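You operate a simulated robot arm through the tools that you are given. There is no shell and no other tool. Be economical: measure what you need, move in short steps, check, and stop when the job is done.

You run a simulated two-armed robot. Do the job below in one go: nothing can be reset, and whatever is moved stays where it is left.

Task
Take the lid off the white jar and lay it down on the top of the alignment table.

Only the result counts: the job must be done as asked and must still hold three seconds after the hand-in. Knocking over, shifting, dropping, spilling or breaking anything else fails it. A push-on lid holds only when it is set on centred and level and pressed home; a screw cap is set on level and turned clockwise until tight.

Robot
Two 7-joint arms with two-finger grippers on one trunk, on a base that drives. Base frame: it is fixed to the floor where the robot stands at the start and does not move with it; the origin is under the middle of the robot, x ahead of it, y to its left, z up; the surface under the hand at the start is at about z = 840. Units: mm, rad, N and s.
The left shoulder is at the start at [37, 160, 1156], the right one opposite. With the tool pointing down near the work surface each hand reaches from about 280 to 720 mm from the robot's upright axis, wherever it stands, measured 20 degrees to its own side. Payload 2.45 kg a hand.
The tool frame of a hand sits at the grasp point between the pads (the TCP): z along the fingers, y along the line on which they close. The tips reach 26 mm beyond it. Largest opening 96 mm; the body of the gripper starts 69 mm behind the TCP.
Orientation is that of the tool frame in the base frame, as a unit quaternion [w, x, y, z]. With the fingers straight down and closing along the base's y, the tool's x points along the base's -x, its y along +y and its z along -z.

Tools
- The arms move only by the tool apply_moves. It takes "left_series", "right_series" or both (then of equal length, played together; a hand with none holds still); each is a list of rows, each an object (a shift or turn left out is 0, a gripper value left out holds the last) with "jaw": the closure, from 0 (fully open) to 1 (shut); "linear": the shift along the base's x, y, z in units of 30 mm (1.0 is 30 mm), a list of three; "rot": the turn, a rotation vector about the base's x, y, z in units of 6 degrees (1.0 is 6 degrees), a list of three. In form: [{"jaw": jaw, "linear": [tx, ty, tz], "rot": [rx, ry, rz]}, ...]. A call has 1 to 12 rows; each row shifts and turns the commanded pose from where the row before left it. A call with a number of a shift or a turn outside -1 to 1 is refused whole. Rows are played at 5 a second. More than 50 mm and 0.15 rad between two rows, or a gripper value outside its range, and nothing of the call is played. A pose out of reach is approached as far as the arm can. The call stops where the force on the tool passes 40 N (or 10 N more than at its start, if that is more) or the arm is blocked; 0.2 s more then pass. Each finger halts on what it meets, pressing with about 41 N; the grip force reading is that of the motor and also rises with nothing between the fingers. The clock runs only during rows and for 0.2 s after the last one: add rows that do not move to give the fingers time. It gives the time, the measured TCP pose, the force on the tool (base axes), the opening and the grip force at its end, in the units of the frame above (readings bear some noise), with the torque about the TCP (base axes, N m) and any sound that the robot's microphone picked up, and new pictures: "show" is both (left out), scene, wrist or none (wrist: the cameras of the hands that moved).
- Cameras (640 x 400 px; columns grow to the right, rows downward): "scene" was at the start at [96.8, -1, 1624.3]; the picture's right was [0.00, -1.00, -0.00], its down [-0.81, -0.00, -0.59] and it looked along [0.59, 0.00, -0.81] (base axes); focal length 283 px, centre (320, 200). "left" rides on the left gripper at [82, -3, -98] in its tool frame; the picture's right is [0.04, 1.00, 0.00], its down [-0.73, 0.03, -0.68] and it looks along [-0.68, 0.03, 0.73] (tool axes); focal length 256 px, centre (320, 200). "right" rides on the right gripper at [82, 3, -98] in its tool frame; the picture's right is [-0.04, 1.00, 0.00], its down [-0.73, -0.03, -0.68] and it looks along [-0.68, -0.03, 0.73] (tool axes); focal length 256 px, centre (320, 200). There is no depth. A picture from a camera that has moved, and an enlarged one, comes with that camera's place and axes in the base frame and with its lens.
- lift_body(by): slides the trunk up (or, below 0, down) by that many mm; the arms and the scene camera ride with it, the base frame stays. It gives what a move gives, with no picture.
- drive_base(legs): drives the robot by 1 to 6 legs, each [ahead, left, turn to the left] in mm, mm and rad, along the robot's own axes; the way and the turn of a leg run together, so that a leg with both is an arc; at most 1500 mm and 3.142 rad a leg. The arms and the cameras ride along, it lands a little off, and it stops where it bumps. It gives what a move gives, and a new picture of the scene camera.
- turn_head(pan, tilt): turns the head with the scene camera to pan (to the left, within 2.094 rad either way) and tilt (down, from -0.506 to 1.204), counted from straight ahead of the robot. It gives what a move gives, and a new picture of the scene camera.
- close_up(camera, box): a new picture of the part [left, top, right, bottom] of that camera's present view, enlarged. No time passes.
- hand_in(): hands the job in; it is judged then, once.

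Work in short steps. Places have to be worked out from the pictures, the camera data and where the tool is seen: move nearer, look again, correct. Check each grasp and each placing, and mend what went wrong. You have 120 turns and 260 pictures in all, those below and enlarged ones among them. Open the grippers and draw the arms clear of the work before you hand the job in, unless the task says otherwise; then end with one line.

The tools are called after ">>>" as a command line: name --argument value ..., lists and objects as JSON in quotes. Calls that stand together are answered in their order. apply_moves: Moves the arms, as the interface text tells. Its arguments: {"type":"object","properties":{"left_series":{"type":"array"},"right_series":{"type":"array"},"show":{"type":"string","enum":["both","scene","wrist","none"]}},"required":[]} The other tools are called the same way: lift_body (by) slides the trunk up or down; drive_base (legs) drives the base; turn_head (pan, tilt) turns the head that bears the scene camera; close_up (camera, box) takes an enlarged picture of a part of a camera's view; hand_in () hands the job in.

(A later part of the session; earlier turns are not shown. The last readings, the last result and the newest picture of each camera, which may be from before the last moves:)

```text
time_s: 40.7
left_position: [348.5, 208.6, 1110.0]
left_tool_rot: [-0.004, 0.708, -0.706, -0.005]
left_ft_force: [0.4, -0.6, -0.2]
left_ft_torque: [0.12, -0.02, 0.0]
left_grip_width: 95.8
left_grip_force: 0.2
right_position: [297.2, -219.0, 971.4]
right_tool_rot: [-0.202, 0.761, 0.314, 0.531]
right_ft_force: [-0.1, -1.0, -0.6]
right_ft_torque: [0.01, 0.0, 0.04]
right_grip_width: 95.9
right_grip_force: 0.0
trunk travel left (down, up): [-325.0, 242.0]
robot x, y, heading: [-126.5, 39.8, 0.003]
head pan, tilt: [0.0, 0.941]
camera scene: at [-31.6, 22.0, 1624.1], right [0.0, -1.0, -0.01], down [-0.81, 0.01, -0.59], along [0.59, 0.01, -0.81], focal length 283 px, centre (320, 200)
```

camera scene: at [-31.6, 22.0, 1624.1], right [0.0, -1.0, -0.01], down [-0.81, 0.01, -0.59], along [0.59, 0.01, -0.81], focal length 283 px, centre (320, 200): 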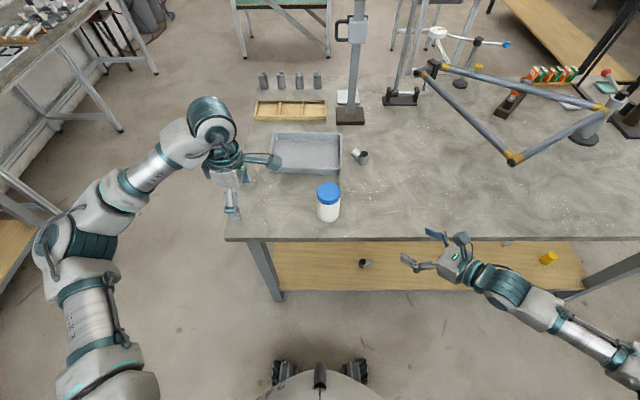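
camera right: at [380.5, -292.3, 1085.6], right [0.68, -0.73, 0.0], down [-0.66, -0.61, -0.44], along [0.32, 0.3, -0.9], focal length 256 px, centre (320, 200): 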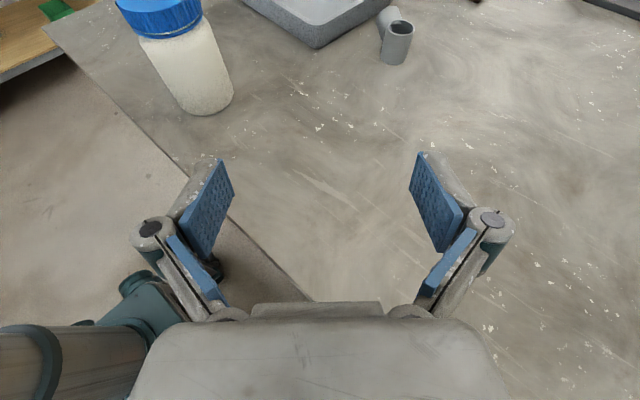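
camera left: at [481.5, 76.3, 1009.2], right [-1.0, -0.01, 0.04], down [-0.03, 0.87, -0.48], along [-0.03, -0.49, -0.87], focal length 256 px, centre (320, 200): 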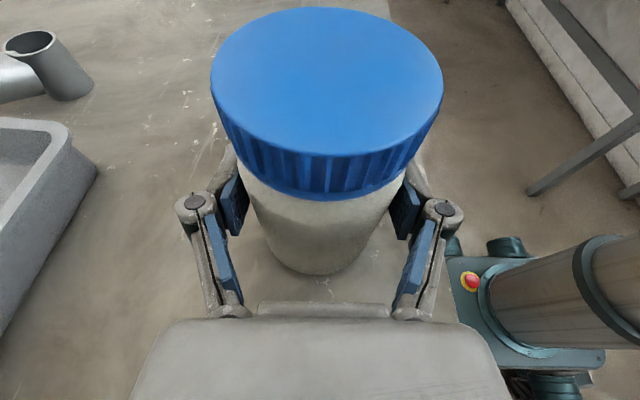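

Now the right hand already points diagonally (0.68, 0.64, −0.36). I move it to a standoff at (390, −79, 931).

>>> apply_moves --right_series '[{"linear": [0.62, 0.93, -0.27]}, {"linear": [0.62, 0.93, -0.27]}, {"linear": [0.62, 0.93, -0.27]}, {"linear": [0.62, 0.93, -0.27]}, {"linear": [0.62, 0.93, -0.27]}, {}]' --show "both"

```text
time_s: 42.1
left_position: [343.6, 224.0, 1110.5]
left_tool_rot: [-0.001, 0.708, -0.706, 0.001]
left_ft_force: [-0.7, 0.1, 0.4]
left_ft_torque: [0.03, 0.01, -0.02]
left_grip_width: 95.8
left_grip_force: 0.1
right_position: [380.0, -77.6, 941.1]
right_tool_rot: [-0.195, 0.761, 0.317, 0.531]
right_ft_force: [-0.2, 0.5, 0.4]
right_ft_torque: [-0.01, 0.01, -0.02]
right_grip_width: 95.9
right_grip_force: 0.0
right hand out of reach, approached as far as the arm can: row 1
trunk travel left (down, up): [-325.0, 242.0]
robot x, y, heading: [-129.3, 39.6, 0.002]
head pan, tilt: [0.0, 0.941]
camera scene: at [-33.1, 45.1, 1624.4], right [0.0, -1.0, 0.0], down [-0.81, 0.0, -0.59], along [0.59, 0.0, -0.81], focal length 283 px, centre (320, 200)
camera right: at [335.5, -120.5, 1052.3], right [0.68, -0.73, 0.0], down [-0.66, -0.61, -0.44], along [0.32, 0.3, -0.9], focal length 256 px, centre (320, 200)
```

scene: 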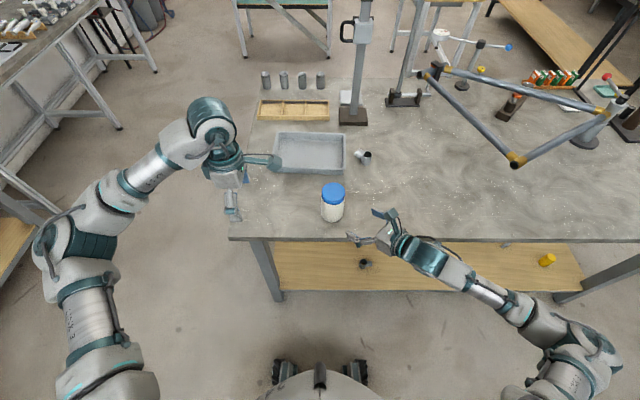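
right: 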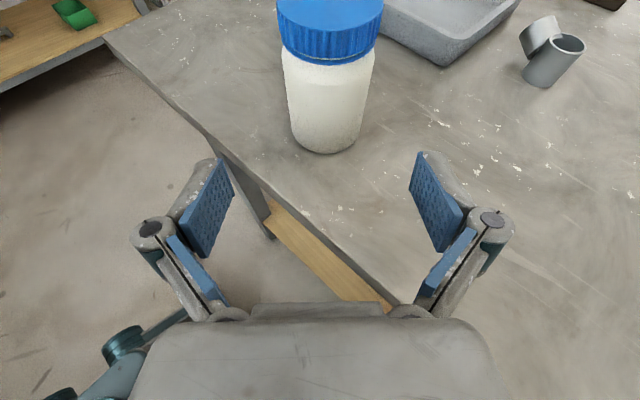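

Good reach now. Jar seen at ≈(480, 5). I advance to TCP (473, −1, 890) with jaws open.

>>> apply_moves --right_series '[{"linear": [0.775, 0.633, -0.425]}, {"linear": [0.775, 0.633, -0.425]}, {"linear": [0.775, 0.633, -0.425]}, {"linear": [0.775, 0.633, -0.425]}, {}]' --show "wrist"

```text
time_s: 43.3
left_position: [345.6, 216.1, 1112.5]
left_tool_rot: [-0.003, 0.708, -0.707, 0.0]
left_ft_force: [0.1, 1.0, 0.5]
left_ft_torque: [0.01, 0.0, 0.0]
left_grip_width: 95.9
left_grip_force: 0.2
right_position: [475.2, -9.8, 885.4]
right_tool_rot: [-0.196, 0.761, 0.315, 0.533]
right_ft_force: [-0.2, 0.1, -0.4]
right_ft_torque: [0.03, -0.01, 0.03]
right_grip_width: 95.7
right_grip_force: 0.0
trunk travel left (down, up): [-325.0, 242.0]
robot x, y, heading: [-127.2, 38.0, 0.0]
head pan, tilt: [0.0, 0.941]
camera right: at [429.8, -52.6, 997.8], right [0.68, -0.73, 0.0], down [-0.66, -0.61, -0.44], along [0.32, 0.3, -0.9], focal length 256 px, centre (320, 200)
```

right: 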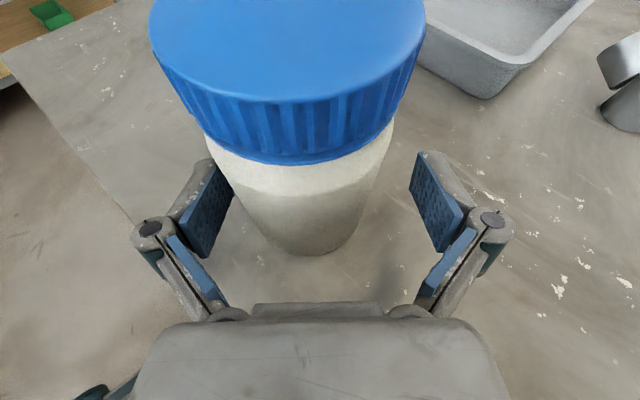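

The jar sits ~11 mm to the left of the tool axis. I correct by (−5, +10) mm and look before closing.

>>> apply_moves --right_series '[{"linear": [-0.24, 0.24, 0]}, {"linear": [0.06, 0.09, 0]}, {}]' --show "wrist"

```text
time_s: 44.1
left_position: [344.8, 220.1, 1111.6]
left_tool_rot: [-0.003, 0.707, -0.707, 0.001]
left_ft_force: [-0.3, -0.3, 0.1]
left_ft_torque: [-0.03, 0.01, -0.03]
left_grip_width: 95.7
left_grip_force: 0.0
right_position: [469.0, 3.3, 885.3]
right_tool_rot: [-0.195, 0.762, 0.316, 0.531]
right_ft_force: [-0.6, -0.6, -0.3]
right_ft_torque: [-0.01, 0.01, -0.02]
right_grip_width: 95.9
right_grip_force: 0.0
trunk travel left (down, up): [-325.0, 242.0]
robot x, y, heading: [-129.2, 39.3, 0.002]
head pan, tilt: [0.0, 0.941]
camera right: at [423.4, -39.2, 997.7], right [0.68, -0.73, 0.0], down [-0.66, -0.61, -0.44], along [0.32, 0.3, -0.9], focal length 256 px, centre (320, 200)
```

right: 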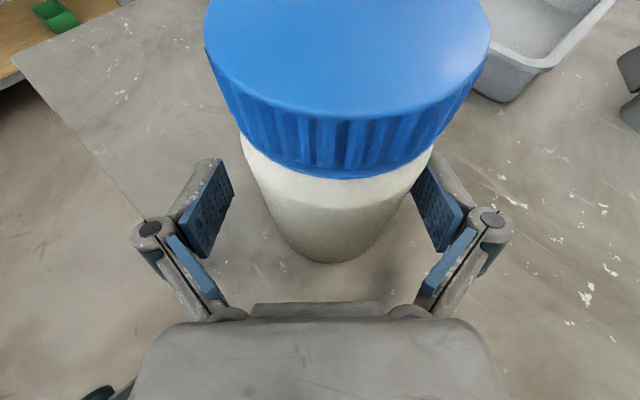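

Slightly overshot; shift back ~6 mm to the right, then close slowly.

>>> apply_moves --right_series '[{"linear": [0.14, -0.145, 0]}, {}, {"jaw": 0.15}, {"jaw": 0.2}, {"jaw": 0.25}, {"jaw": 0.3}, {"jaw": 0.4}, {"jaw": 0.5}, {}, {}]' --show "both"

```text
time_s: 46.3
left_position: [345.3, 220.0, 1111.0]
left_tool_rot: [-0.002, 0.708, -0.706, 0.001]
left_ft_force: [-1.0, 0.8, 0.3]
left_ft_torque: [-0.01, -0.05, 0.02]
left_grip_width: 96.0
left_grip_force: 0.0
right_position: [473.6, -1.1, 886.2]
right_tool_rot: [-0.197, 0.761, 0.316, 0.532]
right_ft_force: [-1.6, -0.3, 1.5]
right_ft_torque: [0.04, 0.13, 0.07]
right_grip_width: 69.2
right_grip_force: 40.8
trunk travel left (down, up): [-325.0, 242.0]
robot x, y, heading: [-129.3, 40.1, -0.003]
head pan, tilt: [0.0, 0.941]
camera scene: at [-32.0, 38.7, 1624.3], right [0.0, -1.0, 0.0], down [-0.81, 0.0, -0.59], along [0.59, 0.0, -0.81], focal length 283 px, centre (320, 200)
camera right: at [427.2, -43.0, 998.5], right [0.68, -0.73, 0.0], down [-0.66, -0.61, -0.44], along [0.32, 0.3, -0.9], focal length 256 px, centre (320, 200)
```

scene: 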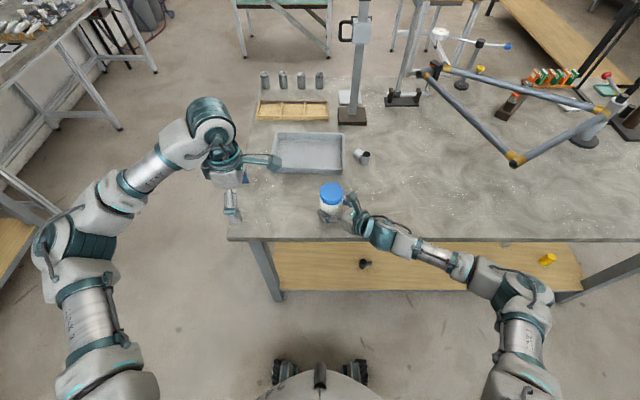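
right: 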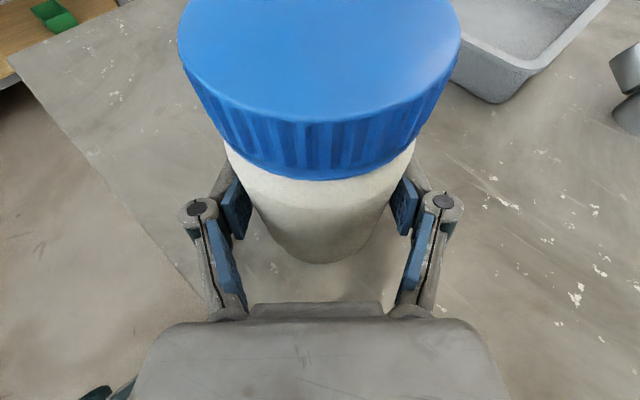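

Jar held by the right hand (69 mm, 41 N), axis ≈(480, 5). Now the left hand goes above the lid, unwinding its yaw to ~18°.

>>> apply_moves --left_series '[{"linear": [0.375, -0.6, 0], "rot": [0, 0, -1]}, {"linear": [0.375, -0.6, 0], "rot": [0, 0, -1]}, {"linear": [0.375, -0.6, 0], "rot": [0, 0, -1]}, {"linear": [0.375, -0.6, 0], "rot": [0, 0, -1]}, {"linear": [0.375, -0.6, 0], "rot": [0, 0, -1]}, {"linear": [0.375, -0.6, 0], "rot": [0, 0, -1]}, {"linear": [0.375, -0.6, 0], "rot": [0, 0, -1]}, {"linear": [0.375, -0.6, 0], "rot": [0, 0, -1]}, {"linear": [0.375, -0.6, 0], "rot": [0, 0, -1]}, {"linear": [0.375, -0.6, 0], "rot": [0, 0, -1]}, {"linear": [0.375, -0.6, 0], "rot": [0, 0, -1]}, {"linear": [0.375, -0.6, 0], "rot": [0, 0, -1]}]' --show "both"

```text
time_s: 48.9
left_position: [479.3, -1.7, 1112.9]
left_tool_rot: [0.001, -0.156, 0.988, 0.001]
left_ft_force: [0.4, 0.2, -0.4]
left_ft_torque: [0.0, 0.0, -0.03]
left_grip_width: 96.1
left_grip_force: 0.0
right_position: [473.3, -2.8, 887.0]
right_tool_rot: [-0.198, 0.761, 0.316, 0.532]
right_ft_force: [-0.2, 1.9, 3.2]
right_ft_torque: [0.18, 0.06, -0.02]
right_grip_width: 68.8
right_grip_force: 40.7
trunk travel left (down, up): [-325.0, 242.0]
robot x, y, heading: [-133.7, 36.6, -0.003]
head pan, tilt: [0.0, 0.941]
camera scene: at [-31.7, 33.9, 1624.3], right [0.0, -1.0, 0.0], down [-0.81, 0.0, -0.59], along [0.59, 0.0, -0.81], focal length 283 px, centre (320, 200)
camera left: at [401.2, -29.8, 1210.7], right [-0.35, 0.94, 0.0], down [0.69, 0.25, 0.68], along [0.64, 0.24, -0.73], focal length 256 px, centre (320, 200)
```

scene: 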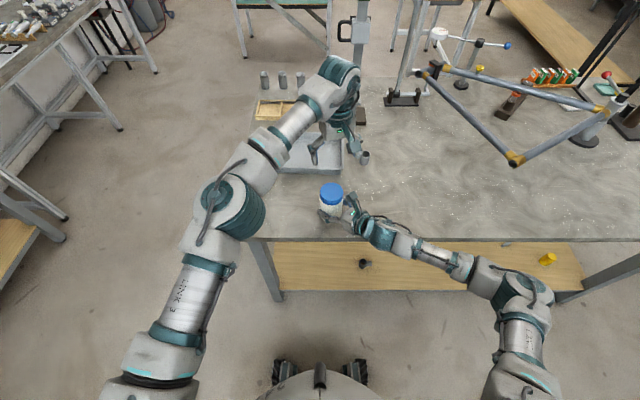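
left: 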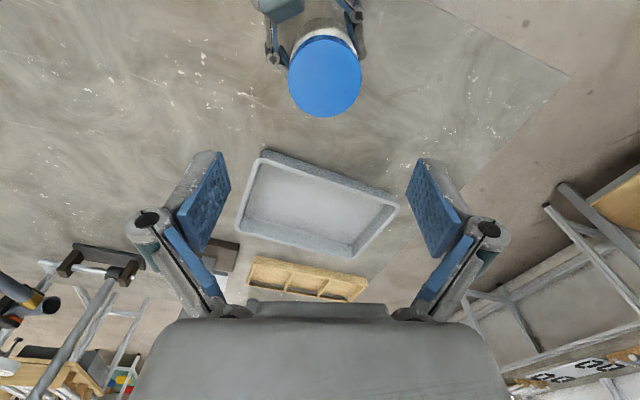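

Lid seen at ≈(475–479, 4). I descend to z≈1010 and re-check.

>>> apply_moves --left_series '[{"linear": [-0.03, 0.06, -0.85]}, {"linear": [-0.03, 0.06, -0.85]}, {"linear": [0, 0.06, -0.85]}, {"linear": [0, 0, -0.85]}, {}]' --show "both"

```text
time_s: 50.1
left_position: [474.9, 8.1, 1009.6]
left_tool_rot: [0.002, -0.158, 0.987, -0.001]
left_ft_force: [-0.7, 0.3, -0.1]
left_ft_torque: [0.02, -0.01, -0.02]
left_grip_width: 96.1
left_grip_force: 0.1
right_position: [472.5, -0.7, 885.3]
right_tool_rot: [-0.197, 0.761, 0.316, 0.531]
right_ft_force: [1.1, -0.2, 2.9]
right_ft_torque: [0.09, 0.03, 0.0]
right_grip_width: 69.1
right_grip_force: 41.1
trunk travel left (down, up): [-325.0, 242.0]
robot x, y, heading: [-129.4, 39.0, -0.002]
head pan, tilt: [0.0, 0.941]
camera scene: at [-31.3, 36.6, 1624.3], right [0.0, -1.0, 0.0], down [-0.81, 0.0, -0.59], along [0.59, 0.0, -0.81], focal length 283 px, centre (320, 200)
camera left: at [398.1, -18.8, 1109.2], right [-0.35, 0.94, 0.0], down [0.69, 0.26, 0.68], along [0.64, 0.24, -0.73], focal length 256 px, centre (320, 200)
```

scene: 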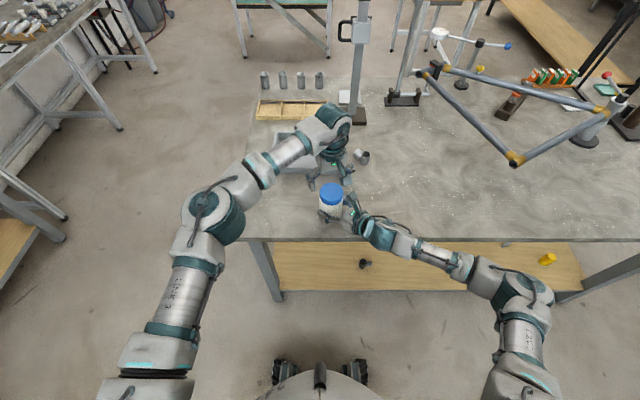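
left: 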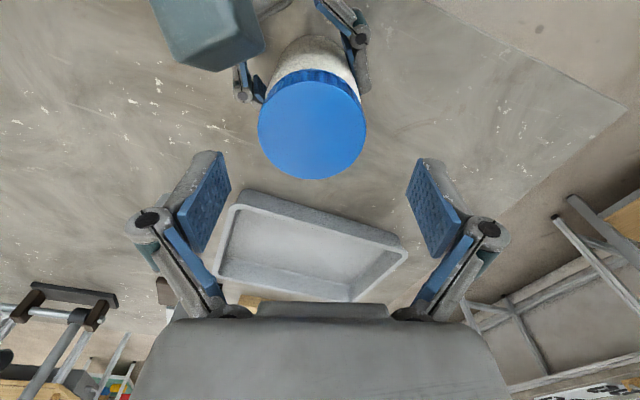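

Lid centre ≈(476.5, 5). I correct by (+1.5, −3) and descend to z≈966 so the tips reach just the lid's lower edge.

>>> apply_moves --left_series '[{"linear": [0.05, -0.1, 0]}, {"linear": [0, 0, -0.7]}, {"linear": [0, 0, -0.75]}, {}]' --show "wrist"

>>> close_up --camera "scene" --box '[280, 150, 400, 225]'

>>> close_up --camera "right" --box '[0, 0, 640, 400]'

```text
time_s: 51.1
left_position: [478.2, 6.2, 966.1]
left_tool_rot: [0.002, -0.157, 0.988, -0.001]
left_ft_force: [0.1, 0.8, 0.4]
left_ft_torque: [0.01, 0.03, -0.04]
left_grip_width: 96.0
left_grip_force: 0.0
right_position: [472.9, -0.9, 886.6]
right_tool_rot: [-0.197, 0.761, 0.316, 0.531]
right_ft_force: [-2.0, 0.9, 3.4]
right_ft_torque: [0.14, 0.12, 0.02]
right_grip_width: 69.0
right_grip_force: 40.9
trunk travel left (down, up): [-325.0, 242.0]
robot x, y, heading: [-127.6, 39.6, 0.007]
head pan, tilt: [0.0, 0.941]
camera left: at [400.6, -21.5, 1065.1], right [-0.35, 0.94, 0.0], down [0.69, 0.26, 0.68], along [0.64, 0.24, -0.73], focal length 256 px, centre (320, 200)
```

left: 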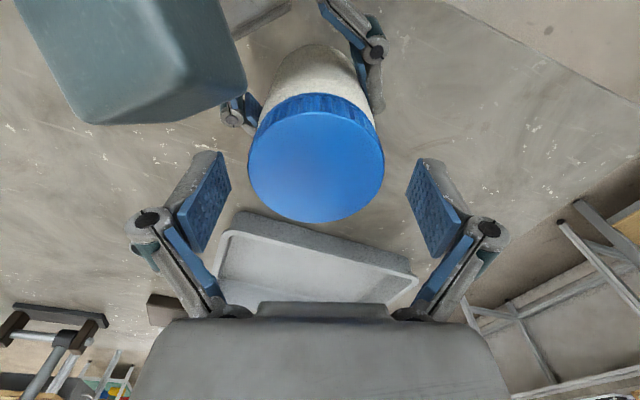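

```text
5.33 times, centred on (340, 188) of scene
camera zoom: at [-32.0, 36.1, 1624.3], right [0.0, -1.0, 0.0], down [-0.81, 0.0, -0.59], along [0.59, 0.0, -0.81], focal length 1510 px, centre (213, 267)
```

zoom: 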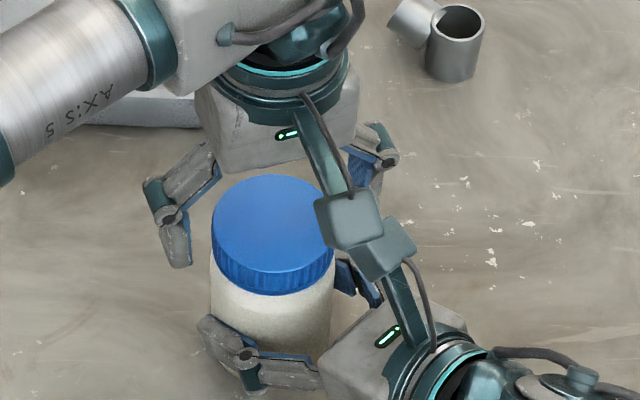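

```text
1.00 times, centred on (320, 200) of right (not enlarged: the box is as wide or as high as the picture)
camera zoom: at [427.0, -44.1, 998.6], right [0.68, -0.73, 0.0], down [-0.66, -0.61, -0.44], along [0.32, 0.3, -0.9], focal length 256 px, centre (320, 200)
```

zoom: 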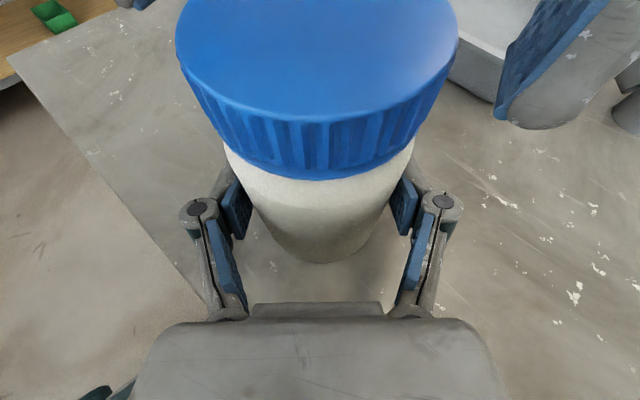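

Fingers straddle the lid, cameras stacked clear (67 mm apart in height). I trim by (−2.5, −1) mm and close the left hand on the lid.

>>> apply_moves --left_series '[{"linear": [-0.08, -0.04, 0]}, {"jaw": 0.15}, {"jaw": 0.2}, {"jaw": 0.25}, {"jaw": 0.35}, {"jaw": 0.5}, {}, {}]' --show "wrist"

```text
time_s: 52.9
left_position: [477.2, 4.2, 967.2]
left_tool_rot: [0.001, -0.157, 0.988, -0.002]
left_ft_force: [2.9, -6.7, 8.9]
left_ft_torque: [-0.3, -0.15, -0.02]
left_grip_width: 66.3
left_grip_force: 41.2
right_position: [473.1, -1.1, 886.0]
right_tool_rot: [-0.197, 0.761, 0.316, 0.531]
right_ft_force: [-0.5, 6.1, 1.7]
right_ft_torque: [-0.06, -0.01, 0.01]
right_grip_width: 68.7
right_grip_force: 41.0
trunk travel left (down, up): [-325.0, 242.0]
robot x, y, heading: [-131.3, 38.4, 0.007]
head pan, tilt: [0.0, 0.941]
camera left: at [398.7, -23.4, 1065.3], right [-0.35, 0.94, 0.0], down [0.69, 0.26, 0.68], along [0.64, 0.23, -0.73], focal length 256 px, centre (320, 200)
```

left: 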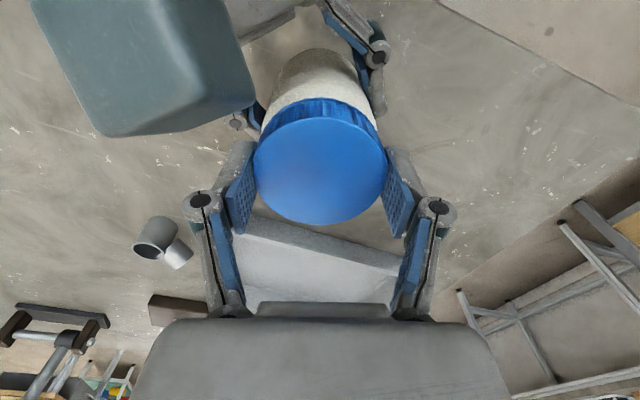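

The grip is on, but the lid appears ~5 mm toward the robot from the pads' middle. I ease the jaws, shift (−4, −1.5) mm and re-grip centred.

>>> apply_moves --left_series '[{"jaw": 0.2}, {}, {"linear": [-0.14, -0.05, 0]}, {}, {"jaw": 0.25}, {"jaw": 0.35}, {"jaw": 0.5}, {}, {}]' --show "wrist"

```text
time_s: 54.9
left_position: [471.2, 2.0, 966.7]
left_tool_rot: [0.001, -0.157, 0.988, -0.002]
left_ft_force: [1.0, -5.4, 6.7]
left_ft_torque: [-0.24, -0.11, -0.03]
left_grip_width: 66.0
left_grip_force: 41.5
right_position: [473.5, -0.9, 886.9]
right_tool_rot: [-0.196, 0.762, 0.316, 0.531]
right_ft_force: [3.0, 4.8, 1.1]
right_ft_torque: [0.0, 0.07, -0.03]
right_grip_width: 68.7
right_grip_force: 40.6
trunk travel left (down, up): [-325.0, 242.0]
robot x, y, heading: [-127.7, 37.8, -0.002]
head pan, tilt: [0.0, 0.941]
camera left: at [393.8, -25.1, 1064.8], right [-0.35, 0.94, 0.0], down [0.69, 0.26, 0.68], along [0.64, 0.23, -0.73], focal length 256 px, centre (320, 200)
```

left: 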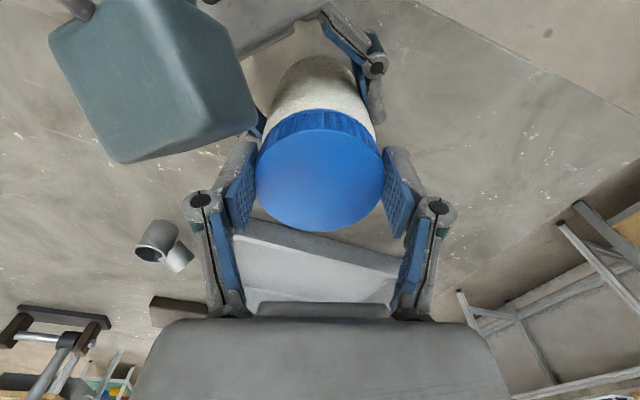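

Same width (≈66 mm), so that is the lid's diameter, now centred. I turn counter-clockwise 24° and watch torque and jar.

>>> apply_moves --left_series '[{"rot": [0, 0, 1]}, {"rot": [0, 0, 1]}, {"rot": [0, 0, 1]}, {"rot": [0, 0, 1]}]' --show "wrist"

>>> close_up --camera "right" --box '[0, 0, 640, 400]'

```text
time_s: 55.9
left_position: [471.5, 0.3, 964.8]
left_tool_rot: [0.002, -0.359, 0.933, -0.001]
left_ft_force: [-2.9, -9.4, 14.8]
left_ft_torque: [-0.4, 0.08, -0.05]
left_grip_width: 66.3
left_grip_force: 40.9
right_position: [471.6, -1.6, 886.1]
right_tool_rot: [-0.198, 0.761, 0.318, 0.531]
right_ft_force: [8.3, 9.2, 0.0]
right_ft_torque: [-0.02, 0.08, -0.04]
right_grip_width: 68.9
right_grip_force: 40.9
trunk travel left (down, up): [-325.0, 242.0]
robot x, y, heading: [-130.6, 37.1, 0.002]
head pan, tilt: [0.0, 0.941]
camera left: at [412.9, -56.0, 1064.8], right [-0.7, 0.71, 0.0], down [0.52, 0.51, 0.68], along [0.49, 0.47, -0.73], focal length 256 px, centre (320, 200)
```

left: 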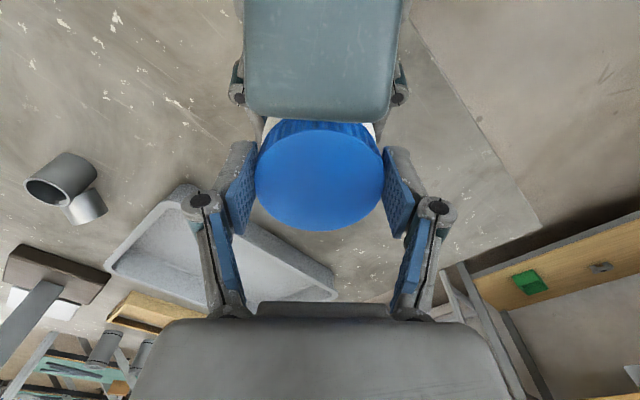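

```text
1.00 times, centred on (320, 200) of right (not enlarged: the box is as wide or as high as the picture)
camera zoom: at [426.8, -44.0, 998.6], right [0.68, -0.73, 0.0], down [-0.66, -0.61, -0.44], along [0.32, 0.3, -0.9], focal length 256 px, centre (320, 200)
```

zoom: 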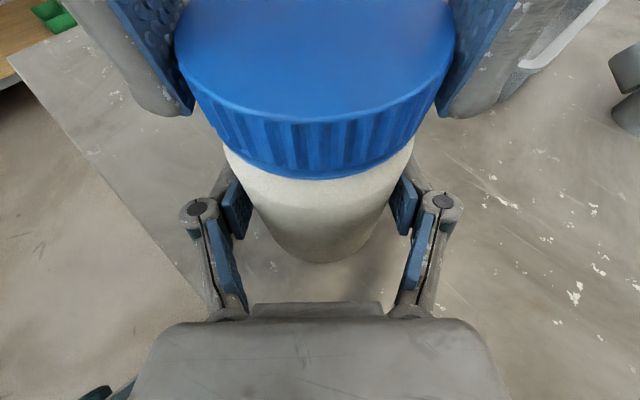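

The lid turns with little torque and pushes the hand upward, as an unscrewing cap would. I continue CCW with a slight lift per row.

>>> apply_moves --left_series '[{"linear": [0, 0.02, 0.02], "rot": [0, 0, 1]}, {"linear": [0, 0.02, 0.02], "rot": [0, 0, 1]}, {"linear": [0, 0.02, 0.02], "rot": [0, 0, 1]}, {"linear": [0, 0, 0.02], "rot": [0, 0, 1]}, {"linear": [0, 0, 0.02], "rot": [0, 0, 1]}, {"linear": [0, 0, 0.02], "rot": [0, 0, 1]}]' --show "wrist"

>>> close_up --camera "right" --box '[0, 0, 640, 400]'

```text
time_s: 57.3
left_position: [473.8, 2.5, 966.4]
left_tool_rot: [0.001, -0.63, 0.777, -0.002]
left_ft_force: [7.3, -26.1, -2.2]
left_ft_torque: [-1.34, -0.61, -0.14]
left_grip_width: 65.9
left_grip_force: 40.7
right_position: [472.2, -0.1, 887.0]
right_tool_rot: [-0.198, 0.76, 0.316, 0.532]
right_ft_force: [-6.8, 26.5, 1.9]
right_ft_torque: [-0.85, 0.01, 0.17]
right_grip_width: 68.4
right_grip_force: 40.8
trunk travel left (down, up): [-325.0, 242.0]
robot x, y, heading: [-128.9, 36.8, 0.005]
head pan, tilt: [0.0, 0.941]
camera left: at [459.7, -77.7, 1067.0], right [-0.99, 0.17, 0.0], down [0.12, 0.72, 0.68], along [0.12, 0.67, -0.73], focal length 256 px, centre (320, 200)
```

left: 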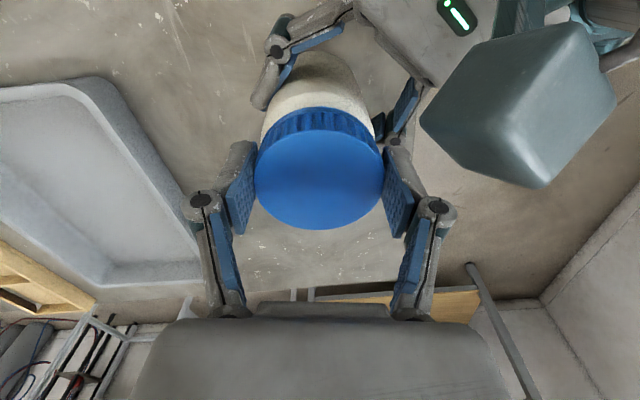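

```text
1.00 times, centred on (320, 200) of right (not enlarged: the box is as wide or as high as the picture)
camera zoom: at [426.9, -42.6, 998.4], right [0.68, -0.73, 0.0], down [-0.66, -0.61, -0.44], along [0.32, 0.3, -0.9], focal length 256 px, centre (320, 200)
```

zoom: 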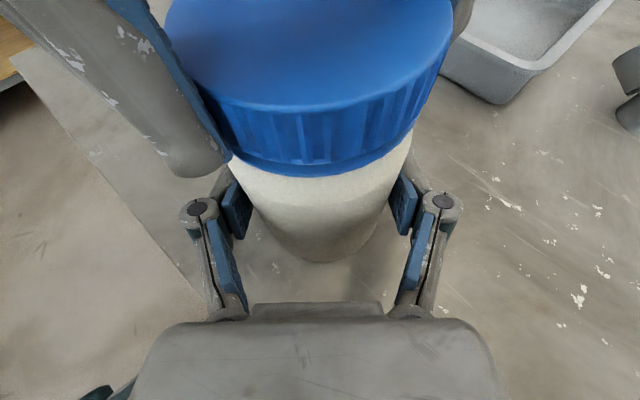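

A 26 N sideways load shows the lid axis is more to −y than I pushed. I relieve that (−3 mm y), and read the forces.

>>> apply_moves --left_series '[{"linear": [0, -0.06, 0]}, {"linear": [0, -0.04, 0]}]' --show "none"

```text
time_s: 57.9
left_position: [474.6, 2.0, 967.3]
left_tool_rot: [0.003, -0.631, 0.776, -0.001]
left_ft_force: [16.6, -17.2, -6.4]
left_ft_torque: [-1.01, -0.61, -0.13]
left_grip_width: 66.3
left_grip_force: 40.9
right_position: [472.1, -1.1, 886.6]
right_tool_rot: [-0.197, 0.761, 0.316, 0.531]
right_ft_force: [-15.7, 17.7, 3.7]
right_ft_torque: [-0.43, -0.69, 0.18]
right_grip_width: 68.3
right_grip_force: 41.4
trunk travel left (down, up): [-325.0, 242.0]
robot x, y, heading: [-128.1, 39.7, 0.002]
head pan, tilt: [0.0, 0.941]
```

I release the lid now to zero the loads, wind back 84°, and view the centring before the next bite.

>>> apply_moves --left_series '[{"jaw": 0.2}, {"jaw": 0.15}, {}, {"rot": [0, 0, -1]}, {"rot": [0, 0, -1]}, {"rot": [0, 0, -1]}, {"rot": [0, 0, -1]}, {"rot": [0, 0, -1]}, {"rot": [0, 0, -1]}, {"rot": [0, 0, -1]}, {}]' --show "wrist"

>>> close_up --camera "right" --box '[0, 0, 640, 400]'

```text
time_s: 60.3
left_position: [472.9, 0.6, 968.5]
left_tool_rot: [0.001, -0.309, 0.951, -0.001]
left_ft_force: [0.1, -0.1, 0.2]
left_ft_torque: [0.02, -0.02, -0.03]
left_grip_width: 81.7
left_grip_force: 0.1
right_position: [473.5, -1.3, 885.5]
right_tool_rot: [-0.197, 0.762, 0.316, 0.531]
right_ft_force: [0.2, -1.4, 2.8]
right_ft_torque: [0.08, 0.08, 0.02]
right_grip_width: 68.5
right_grip_force: 41.1
trunk travel left (down, up): [-325.0, 242.0]
robot x, y, heading: [-129.5, 39.5, 0.004]
head pan, tilt: [0.0, 0.941]
camera left: at [408.1, -49.6, 1067.5], right [-0.62, 0.78, 0.0], down [0.57, 0.46, 0.68], along [0.54, 0.42, -0.73], focal length 256 px, centre (320, 200)
```

left: 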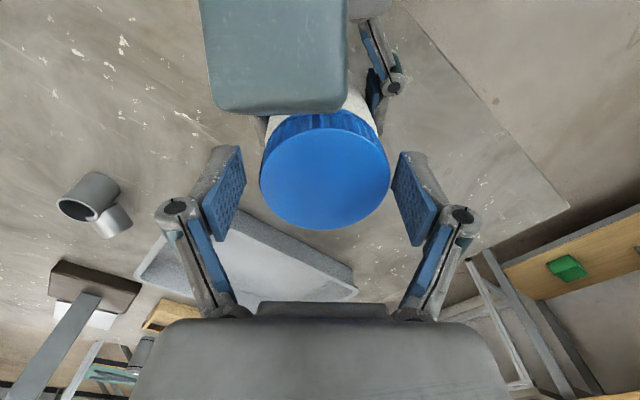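

```text
1.00 times, centred on (320, 200) of right (not enlarged: the box is as wide or as high as the picture)
camera zoom: at [427.2, -44.1, 998.4], right [0.68, -0.73, 0.0], down [-0.66, -0.61, -0.44], along [0.32, 0.3, -0.9], focal length 256 px, centre (320, 200)
```

zoom: 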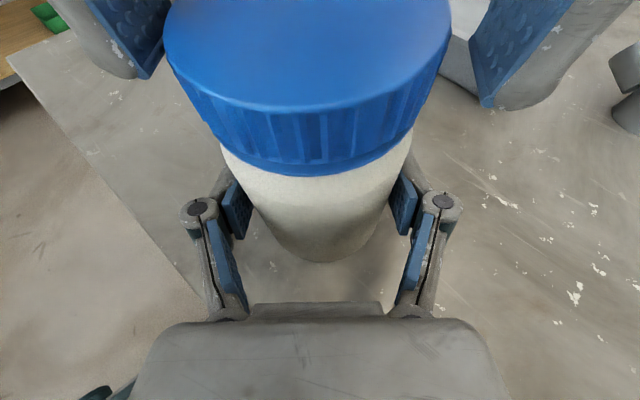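

The lid's lower edge has risen slightly: it is unscrewing. I wind back to yaw ~0, trim (−1.5, +2), re-grip and check the loads.

>>> apply_moves --left_series '[{"linear": [-0.05, 0.07, 0], "rot": [0, 0, -1]}, {"rot": [0, 0, -1]}, {"rot": [0, 0, -1]}, {"rot": [0, 0, -1]}, {"rot": [0, 0, -1]}, {"rot": [0, 0, -1]}, {}, {"jaw": 0.25}, {"jaw": 0.35}, {"jaw": 0.5}, {}, {}]' --show "wrist"

```text
time_s: 62.9
left_position: [471.3, 4.2, 969.6]
left_tool_rot: [0.001, -0.001, 1.0, 0.0]
left_ft_force: [5.3, 18.4, 11.1]
left_ft_torque: [1.06, -0.2, 0.11]
left_grip_width: 66.1
left_grip_force: 40.8
right_position: [473.3, -2.0, 886.1]
right_tool_rot: [-0.195, 0.762, 0.316, 0.53]
right_ft_force: [-2.7, -15.8, -0.1]
right_ft_torque: [0.82, -0.2, -0.14]
right_grip_width: 68.5
right_grip_force: 41.1
trunk travel left (down, up): [-325.0, 242.0]
robot x, y, heading: [-129.7, 39.1, 0.004]
head pan, tilt: [0.0, 0.941]
camera left: at [389.4, 1.6, 1068.5], right [-0.04, 1.0, 0.0], down [0.73, 0.03, 0.68], along [0.68, 0.03, -0.73], focal length 256 px, centre (320, 200)
```

left: 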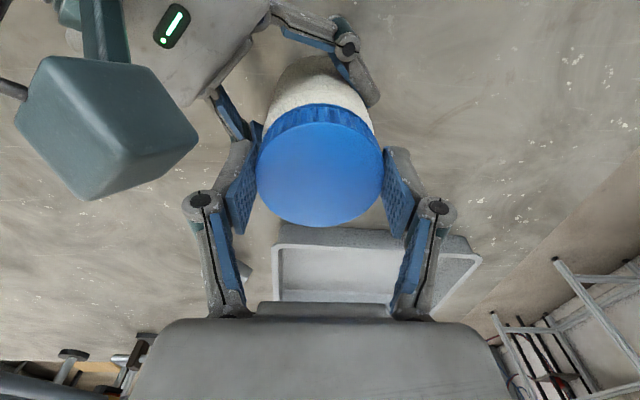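

The load says the lid axis is at larger y; I relax by +2 mm y and turn CCW another ~72° with a tiny lift.

>>> apply_moves --left_series '[{"linear": [0, 0.08, 0.03]}, {"linear": [0, 0, 0.02], "rot": [0, 0, 1]}, {"linear": [0, 0, 0.01], "rot": [0, 0, 1]}, {"linear": [0, 0, 0.01], "rot": [0, 0, 1]}, {"linear": [0, 0, 0.01], "rot": [0, 0, 1]}, {"linear": [0, 0, 0.01], "rot": [0, 0, 1]}, {"linear": [0, 0, 0.01], "rot": [0, 0, 1]}]' --show "none"

```text
time_s: 64.5
left_position: [471.8, 3.5, 971.6]
left_tool_rot: [0.002, -0.31, 0.951, -0.002]
left_ft_force: [6.0, -4.1, -0.6]
left_ft_torque: [-0.84, 0.12, -0.05]
left_grip_width: 66.0
left_grip_force: 41.2
right_position: [471.7, -0.5, 886.0]
right_tool_rot: [-0.198, 0.761, 0.316, 0.531]
right_ft_force: [-5.3, 4.4, 0.3]
right_ft_torque: [0.49, -0.59, 0.08]
right_grip_width: 68.5
right_grip_force: 41.0
trunk travel left (down, up): [-325.0, 242.0]
robot x, y, heading: [-131.8, 36.7, -0.001]
head pan, tilt: [0.0, 0.941]
```

Loads are low. I continue turning another 54° at this centre.

>>> apply_moves --left_series '[{"linear": [0.02, 0, 0.02], "rot": [0, 0, 1]}, {"linear": [0.02, 0, 0.02], "rot": [0, 0, 1]}, {"linear": [0.02, 0, 0.02], "rot": [0, 0, 1]}, {"linear": [0, -0.02, 0.02], "rot": [0, 0, 1]}, {"linear": [0, -0.02, 0.02], "rot": [0, 0, 1]}, {"linear": [0, -0.02, 0.02], "rot": [0, 0, 1]}, {"linear": [0, 0, 0.02], "rot": [0, 0, 1]}, {"linear": [0, 0, 0.02], "rot": [0, 0, 1]}, {"linear": [0, 0, 0.02], "rot": [0, 0, 1]}]' --show "wrist"

>>> close_up --camera "right" --box '[0, 0, 640, 400]'

```text
time_s: 66.5
left_position: [472.1, 4.5, 976.4]
left_tool_rot: [-0.002, 0.708, -0.706, 0.001]
left_ft_force: [9.8, -17.7, -29.3]
left_ft_torque: [-1.45, -0.72, -0.09]
left_grip_width: 65.5
left_grip_force: 40.5
right_position: [471.3, 2.1, 889.6]
right_tool_rot: [-0.2, 0.758, 0.317, 0.533]
right_ft_force: [-10.8, 18.6, 29.3]
right_ft_torque: [-0.06, -0.27, 0.17]
right_grip_width: 69.0
right_grip_force: 40.6
trunk travel left (down, up): [-325.0, 242.0]
robot x, y, heading: [-124.3, 37.2, 0.0]
head pan, tilt: [0.0, 0.941]
camera left: at [476.3, -77.8, 1075.2], right [-1.0, -0.04, 0.0], down [-0.04, 0.73, 0.68], along [-0.03, 0.68, -0.73], focal length 256 px, centre (320, 200)
```

left: 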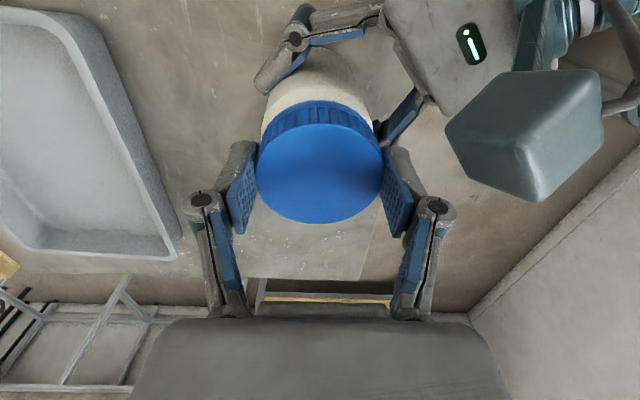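

```text
1.00 times, centred on (320, 200) of right (not enlarged: the box is as wide or as high as the picture)
camera zoom: at [426.3, -42.7, 1000.7], right [0.68, -0.73, 0.0], down [-0.65, -0.61, -0.45], along [0.33, 0.31, -0.89], focal length 256 px, centre (320, 200)
```

zoom: 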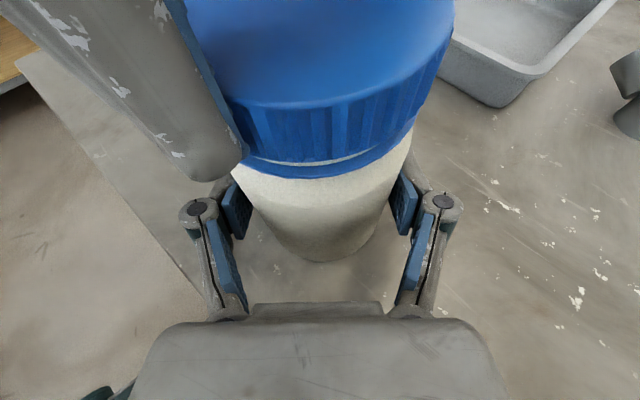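

I lifted too much (−29 N; jar pulled up a bit); a gap shows above a retained ring. I lower 4 mm to unload, release, and wind back.

>>> apply_moves --left_series '[{"linear": [0, 0, -0.08]}, {"linear": [0.03, -0.05, -0.06]}, {}]' --show "none"

```text
time_s: 67.3
left_position: [475.1, 1.3, 974.0]
left_tool_rot: [-0.003, 0.707, -0.707, 0.0]
left_ft_force: [7.1, -11.3, -20.8]
left_ft_torque: [-1.03, -0.15, -0.02]
left_grip_width: 65.9
left_grip_force: 41.2
right_position: [472.6, -0.8, 885.6]
right_tool_rot: [-0.197, 0.761, 0.316, 0.531]
right_ft_force: [-6.9, 11.1, 18.6]
right_ft_torque: [0.06, -0.51, 0.07]
right_grip_width: 68.7
right_grip_force: 41.2
trunk travel left (down, up): [-325.0, 242.0]
robot x, y, heading: [-125.8, 36.7, -0.001]
head pan, tilt: [0.0, 0.941]
```

>>> apply_moves --left_series '[{"linear": [0.03, -0.04, -0.08]}, {}, {"jaw": 0.2}, {"jaw": 0.15}, {}, {"rot": [0, 0, -1]}, {"rot": [0, 0, -1]}, {"rot": [0, 0, -1]}, {"rot": [0, 0, -1]}, {"rot": [0, 0, -1]}, {"rot": [0, 0, -1]}, {"rot": [0, 0, -1]}]' --show "wrist"

>>> close_up --camera "right" --box '[0, 0, 640, 400]'

```text
time_s: 69.9
left_position: [476.4, -0.3, 970.0]
left_tool_rot: [0.001, -0.407, 0.913, -0.001]
left_ft_force: [-0.2, -0.2, -0.1]
left_ft_torque: [-0.03, -0.03, -0.01]
left_grip_width: 81.6
left_grip_force: 0.0
right_position: [473.0, -2.5, 885.2]
right_tool_rot: [-0.196, 0.762, 0.315, 0.53]
right_ft_force: [-1.1, 0.4, -2.6]
right_ft_torque: [0.0, -0.01, 0.03]
right_grip_width: 68.6
right_grip_force: 41.4
trunk travel left (down, up): [-325.0, 242.0]
robot x, y, heading: [-125.1, 39.8, -0.001]
head pan, tilt: [0.0, 0.941]
camera left: at [423.3, -61.9, 1068.9], right [-0.77, 0.64, 0.0], down [0.47, 0.56, 0.68], along [0.44, 0.52, -0.73], focal length 256 px, centre (320, 200)
```

left: 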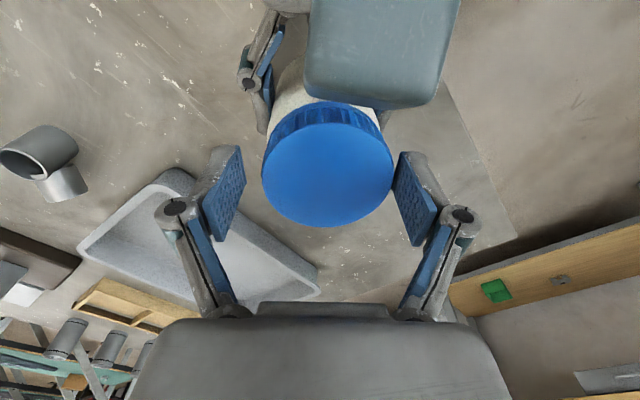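

```text
1.00 times, centred on (320, 200) of right (not enlarged: the box is as wide or as high as the picture)
camera zoom: at [427.6, -44.0, 997.8], right [0.68, -0.73, 0.0], down [-0.66, -0.61, -0.44], along [0.32, 0.3, -0.9], focal length 256 px, centre (320, 200)
```

zoom: 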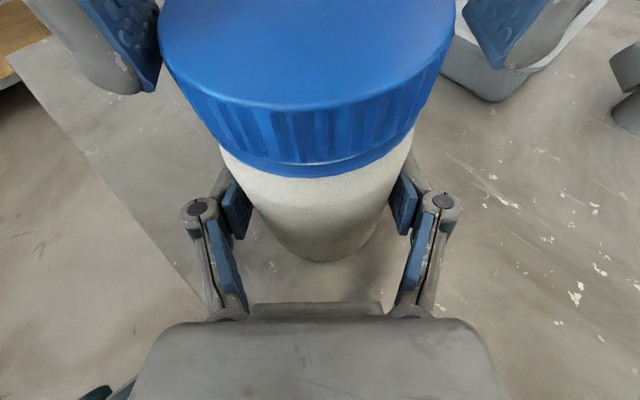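

The gap on one side suggests the lid is partway up its thread. I wind back to ~0, trim, re-grip, and turn again with no forced lift.

>>> apply_moves --left_series '[{"linear": [-0.08, 0.07, 0], "rot": [0, 0, -1]}, {"rot": [0, 0, -1]}, {"rot": [0, 0, -1]}, {"rot": [0, 0, -1]}, {"rot": [0, 0, -1]}, {"rot": [0, 0, -1]}, {"rot": [0, 0, -1]}, {"rot": [0, 0, -1]}, {}]' --show "wrist"

```text
time_s: 71.9
left_position: [472.4, 3.3, 970.7]
left_tool_rot: [0.001, 0.0, 1.0, -0.001]
left_ft_force: [0.2, -0.1, -0.2]
left_ft_torque: [0.02, 0.04, 0.02]
left_grip_width: 81.5
left_grip_force: 0.1
right_position: [473.2, -1.0, 886.5]
right_tool_rot: [-0.197, 0.761, 0.316, 0.531]
right_ft_force: [0.4, -0.7, -1.7]
right_ft_torque: [0.01, 0.01, -0.02]
right_grip_width: 68.6
right_grip_force: 40.6
trunk travel left (down, up): [-325.0, 242.0]
robot x, y, heading: [-131.0, 37.9, 0.003]
head pan, tilt: [0.0, 0.941]
camera left: at [390.5, 0.6, 1070.0], right [-0.04, 1.0, 0.0], down [0.73, 0.03, 0.68], along [0.68, 0.03, -0.73], focal length 256 px, centre (320, 200)
```

left: 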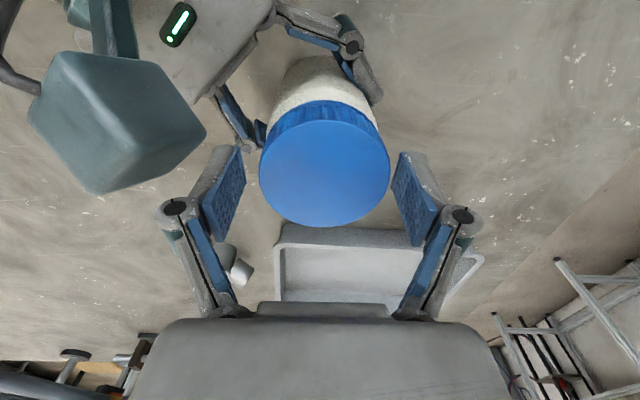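

>>> apply_moves --left_series '[{"linear": [0, 0.07, 0]}, {"jaw": 0.25}, {"jaw": 0.35}, {"jaw": 0.5}, {}, {}, {"rot": [0, 0, 1]}, {"rot": [0, 0, 1]}, {"rot": [0, 0, 1]}, {"linear": [0, 0, 0.02], "rot": [0, 0, 1]}, {"linear": [0, 0, 0.02], "rot": [0, 0, 1]}, {"linear": [0, 0, 0.02], "rot": [0, 0, 1]}]' --show "none"

>>> close_up --camera "right" --box '[0, 0, 640, 400]'

```text
time_s: 74.5
left_position: [473.0, 3.5, 972.0]
left_tool_rot: [0.002, -0.31, 0.951, -0.001]
left_ft_force: [-2.3, -5.9, 5.0]
left_ft_torque: [-1.02, 0.08, -0.06]
left_grip_width: 66.7
left_grip_force: 40.9
right_position: [473.7, -1.4, 886.0]
right_tool_rot: [-0.196, 0.761, 0.314, 0.532]
right_ft_force: [2.1, 5.5, -6.8]
right_ft_torque: [0.5, 0.09, 0.03]
right_grip_width: 68.3
right_grip_force: 40.7
trunk travel left (down, up): [-325.0, 242.0]
robot x, y, heading: [-128.9, 35.3, 0.001]
head pan, tilt: [0.0, 0.941]
```

```text
1.00 times, centred on (320, 200) of right (not enlarged: the box is as wide or as high as the picture)
camera zoom: at [427.4, -43.9, 998.5], right [0.68, -0.73, 0.0], down [-0.66, -0.61, -0.44], along [0.32, 0.3, -0.9], focal length 256 px, centre (320, 200)
```

zoom: 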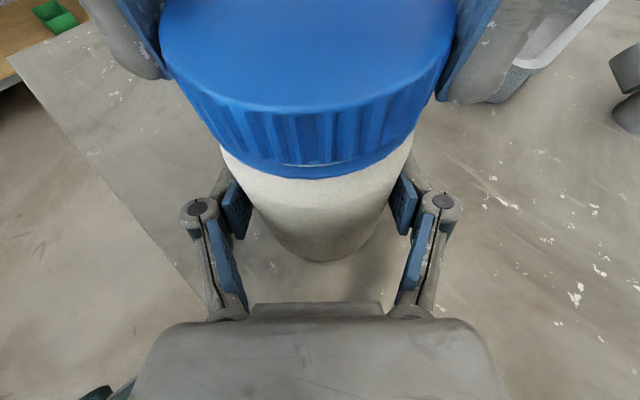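

Low torque, lid edge rising about 1–2 mm as expected from a thread. Continue this bite, then release and wind back.

>>> apply_moves --left_series '[{"linear": [0, 0, 0.01], "rot": [0, 0, 1]}, {"linear": [0, 0, 0.01], "rot": [0, 0, 1]}, {"linear": [0, 0, 0.01], "rot": [0, 0, 1]}, {"linear": [0, 0, 0.01], "rot": [0, 0, 1]}, {"linear": [0, 0, 0.01], "rot": [0, 0, 1]}, {"linear": [0, 0, 0.01], "rot": [0, 0, 1]}, {"linear": [0, 0, 0.01], "rot": [0, 0, 1]}, {"linear": [0, 0, 0.01], "rot": [0, 0, 1]}, {"linear": [0, 0, 0.01], "rot": [0, 0, 1]}]' --show "none"

>>> close_up --camera "right" --box '[0, 0, 640, 400]'

```text
time_s: 76.5
left_position: [473.2, 4.2, 975.7]
left_tool_rot: [-0.002, 0.707, -0.707, 0.001]
left_ft_force: [5.6, -16.5, -1.1]
left_ft_torque: [-0.34, -0.11, -0.25]
left_grip_width: 66.5
left_grip_force: 41.1
right_position: [472.4, -0.5, 885.5]
right_tool_rot: [-0.198, 0.76, 0.318, 0.531]
right_ft_force: [-6.0, 16.0, -0.5]
right_ft_torque: [-1.09, -0.43, 0.29]
right_grip_width: 68.4
right_grip_force: 40.8
trunk travel left (down, up): [-325.0, 242.0]
robot x, y, heading: [-131.4, 39.7, 0.002]
head pan, tilt: [0.0, 0.941]
```

```text
1.00 times, centred on (320, 200) of right (not enlarged: the box is as wide or as high as the picture)
camera zoom: at [427.0, -43.4, 998.3], right [0.68, -0.73, 0.0], down [-0.66, -0.61, -0.44], along [0.32, 0.3, -0.9], focal length 256 px, centre (320, 200)
```

zoom: 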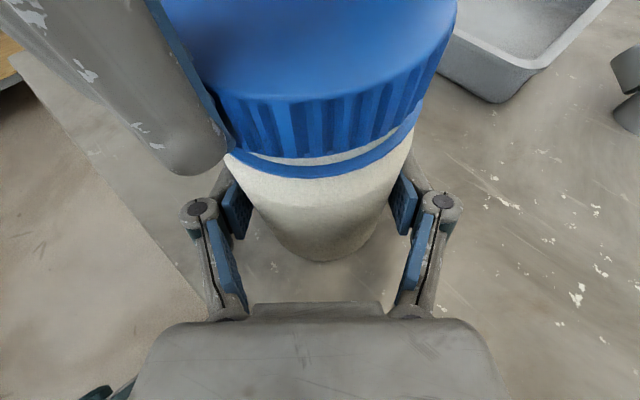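

A clear gap now between lid and the ring left on the jar, with no vertical load. I test with a gentle 2 mm lift.

>>> apply_moves --left_series '[{"linear": [0.02, -0.05, 0.03]}, {"linear": [0, -0.03, 0.04]}]' --show "none"

```text
time_s: 77.1
left_position: [474.3, 3.6, 976.8]
left_tool_rot: [-0.003, 0.708, -0.706, -0.002]
left_ft_force: [7.4, -9.4, -6.6]
left_ft_torque: [-0.08, -0.06, 0.01]
left_grip_width: 66.5
left_grip_force: 41.3
right_position: [473.0, -1.0, 886.7]
right_tool_rot: [-0.197, 0.761, 0.316, 0.532]
right_ft_force: [-6.1, 9.0, 4.5]
right_ft_torque: [-0.75, -0.51, 0.05]
right_grip_width: 68.6
right_grip_force: 41.1
trunk travel left (down, up): [-325.0, 242.0]
robot x, y, heading: [-129.3, 37.4, 0.0]
head pan, tilt: [0.0, 0.941]
```

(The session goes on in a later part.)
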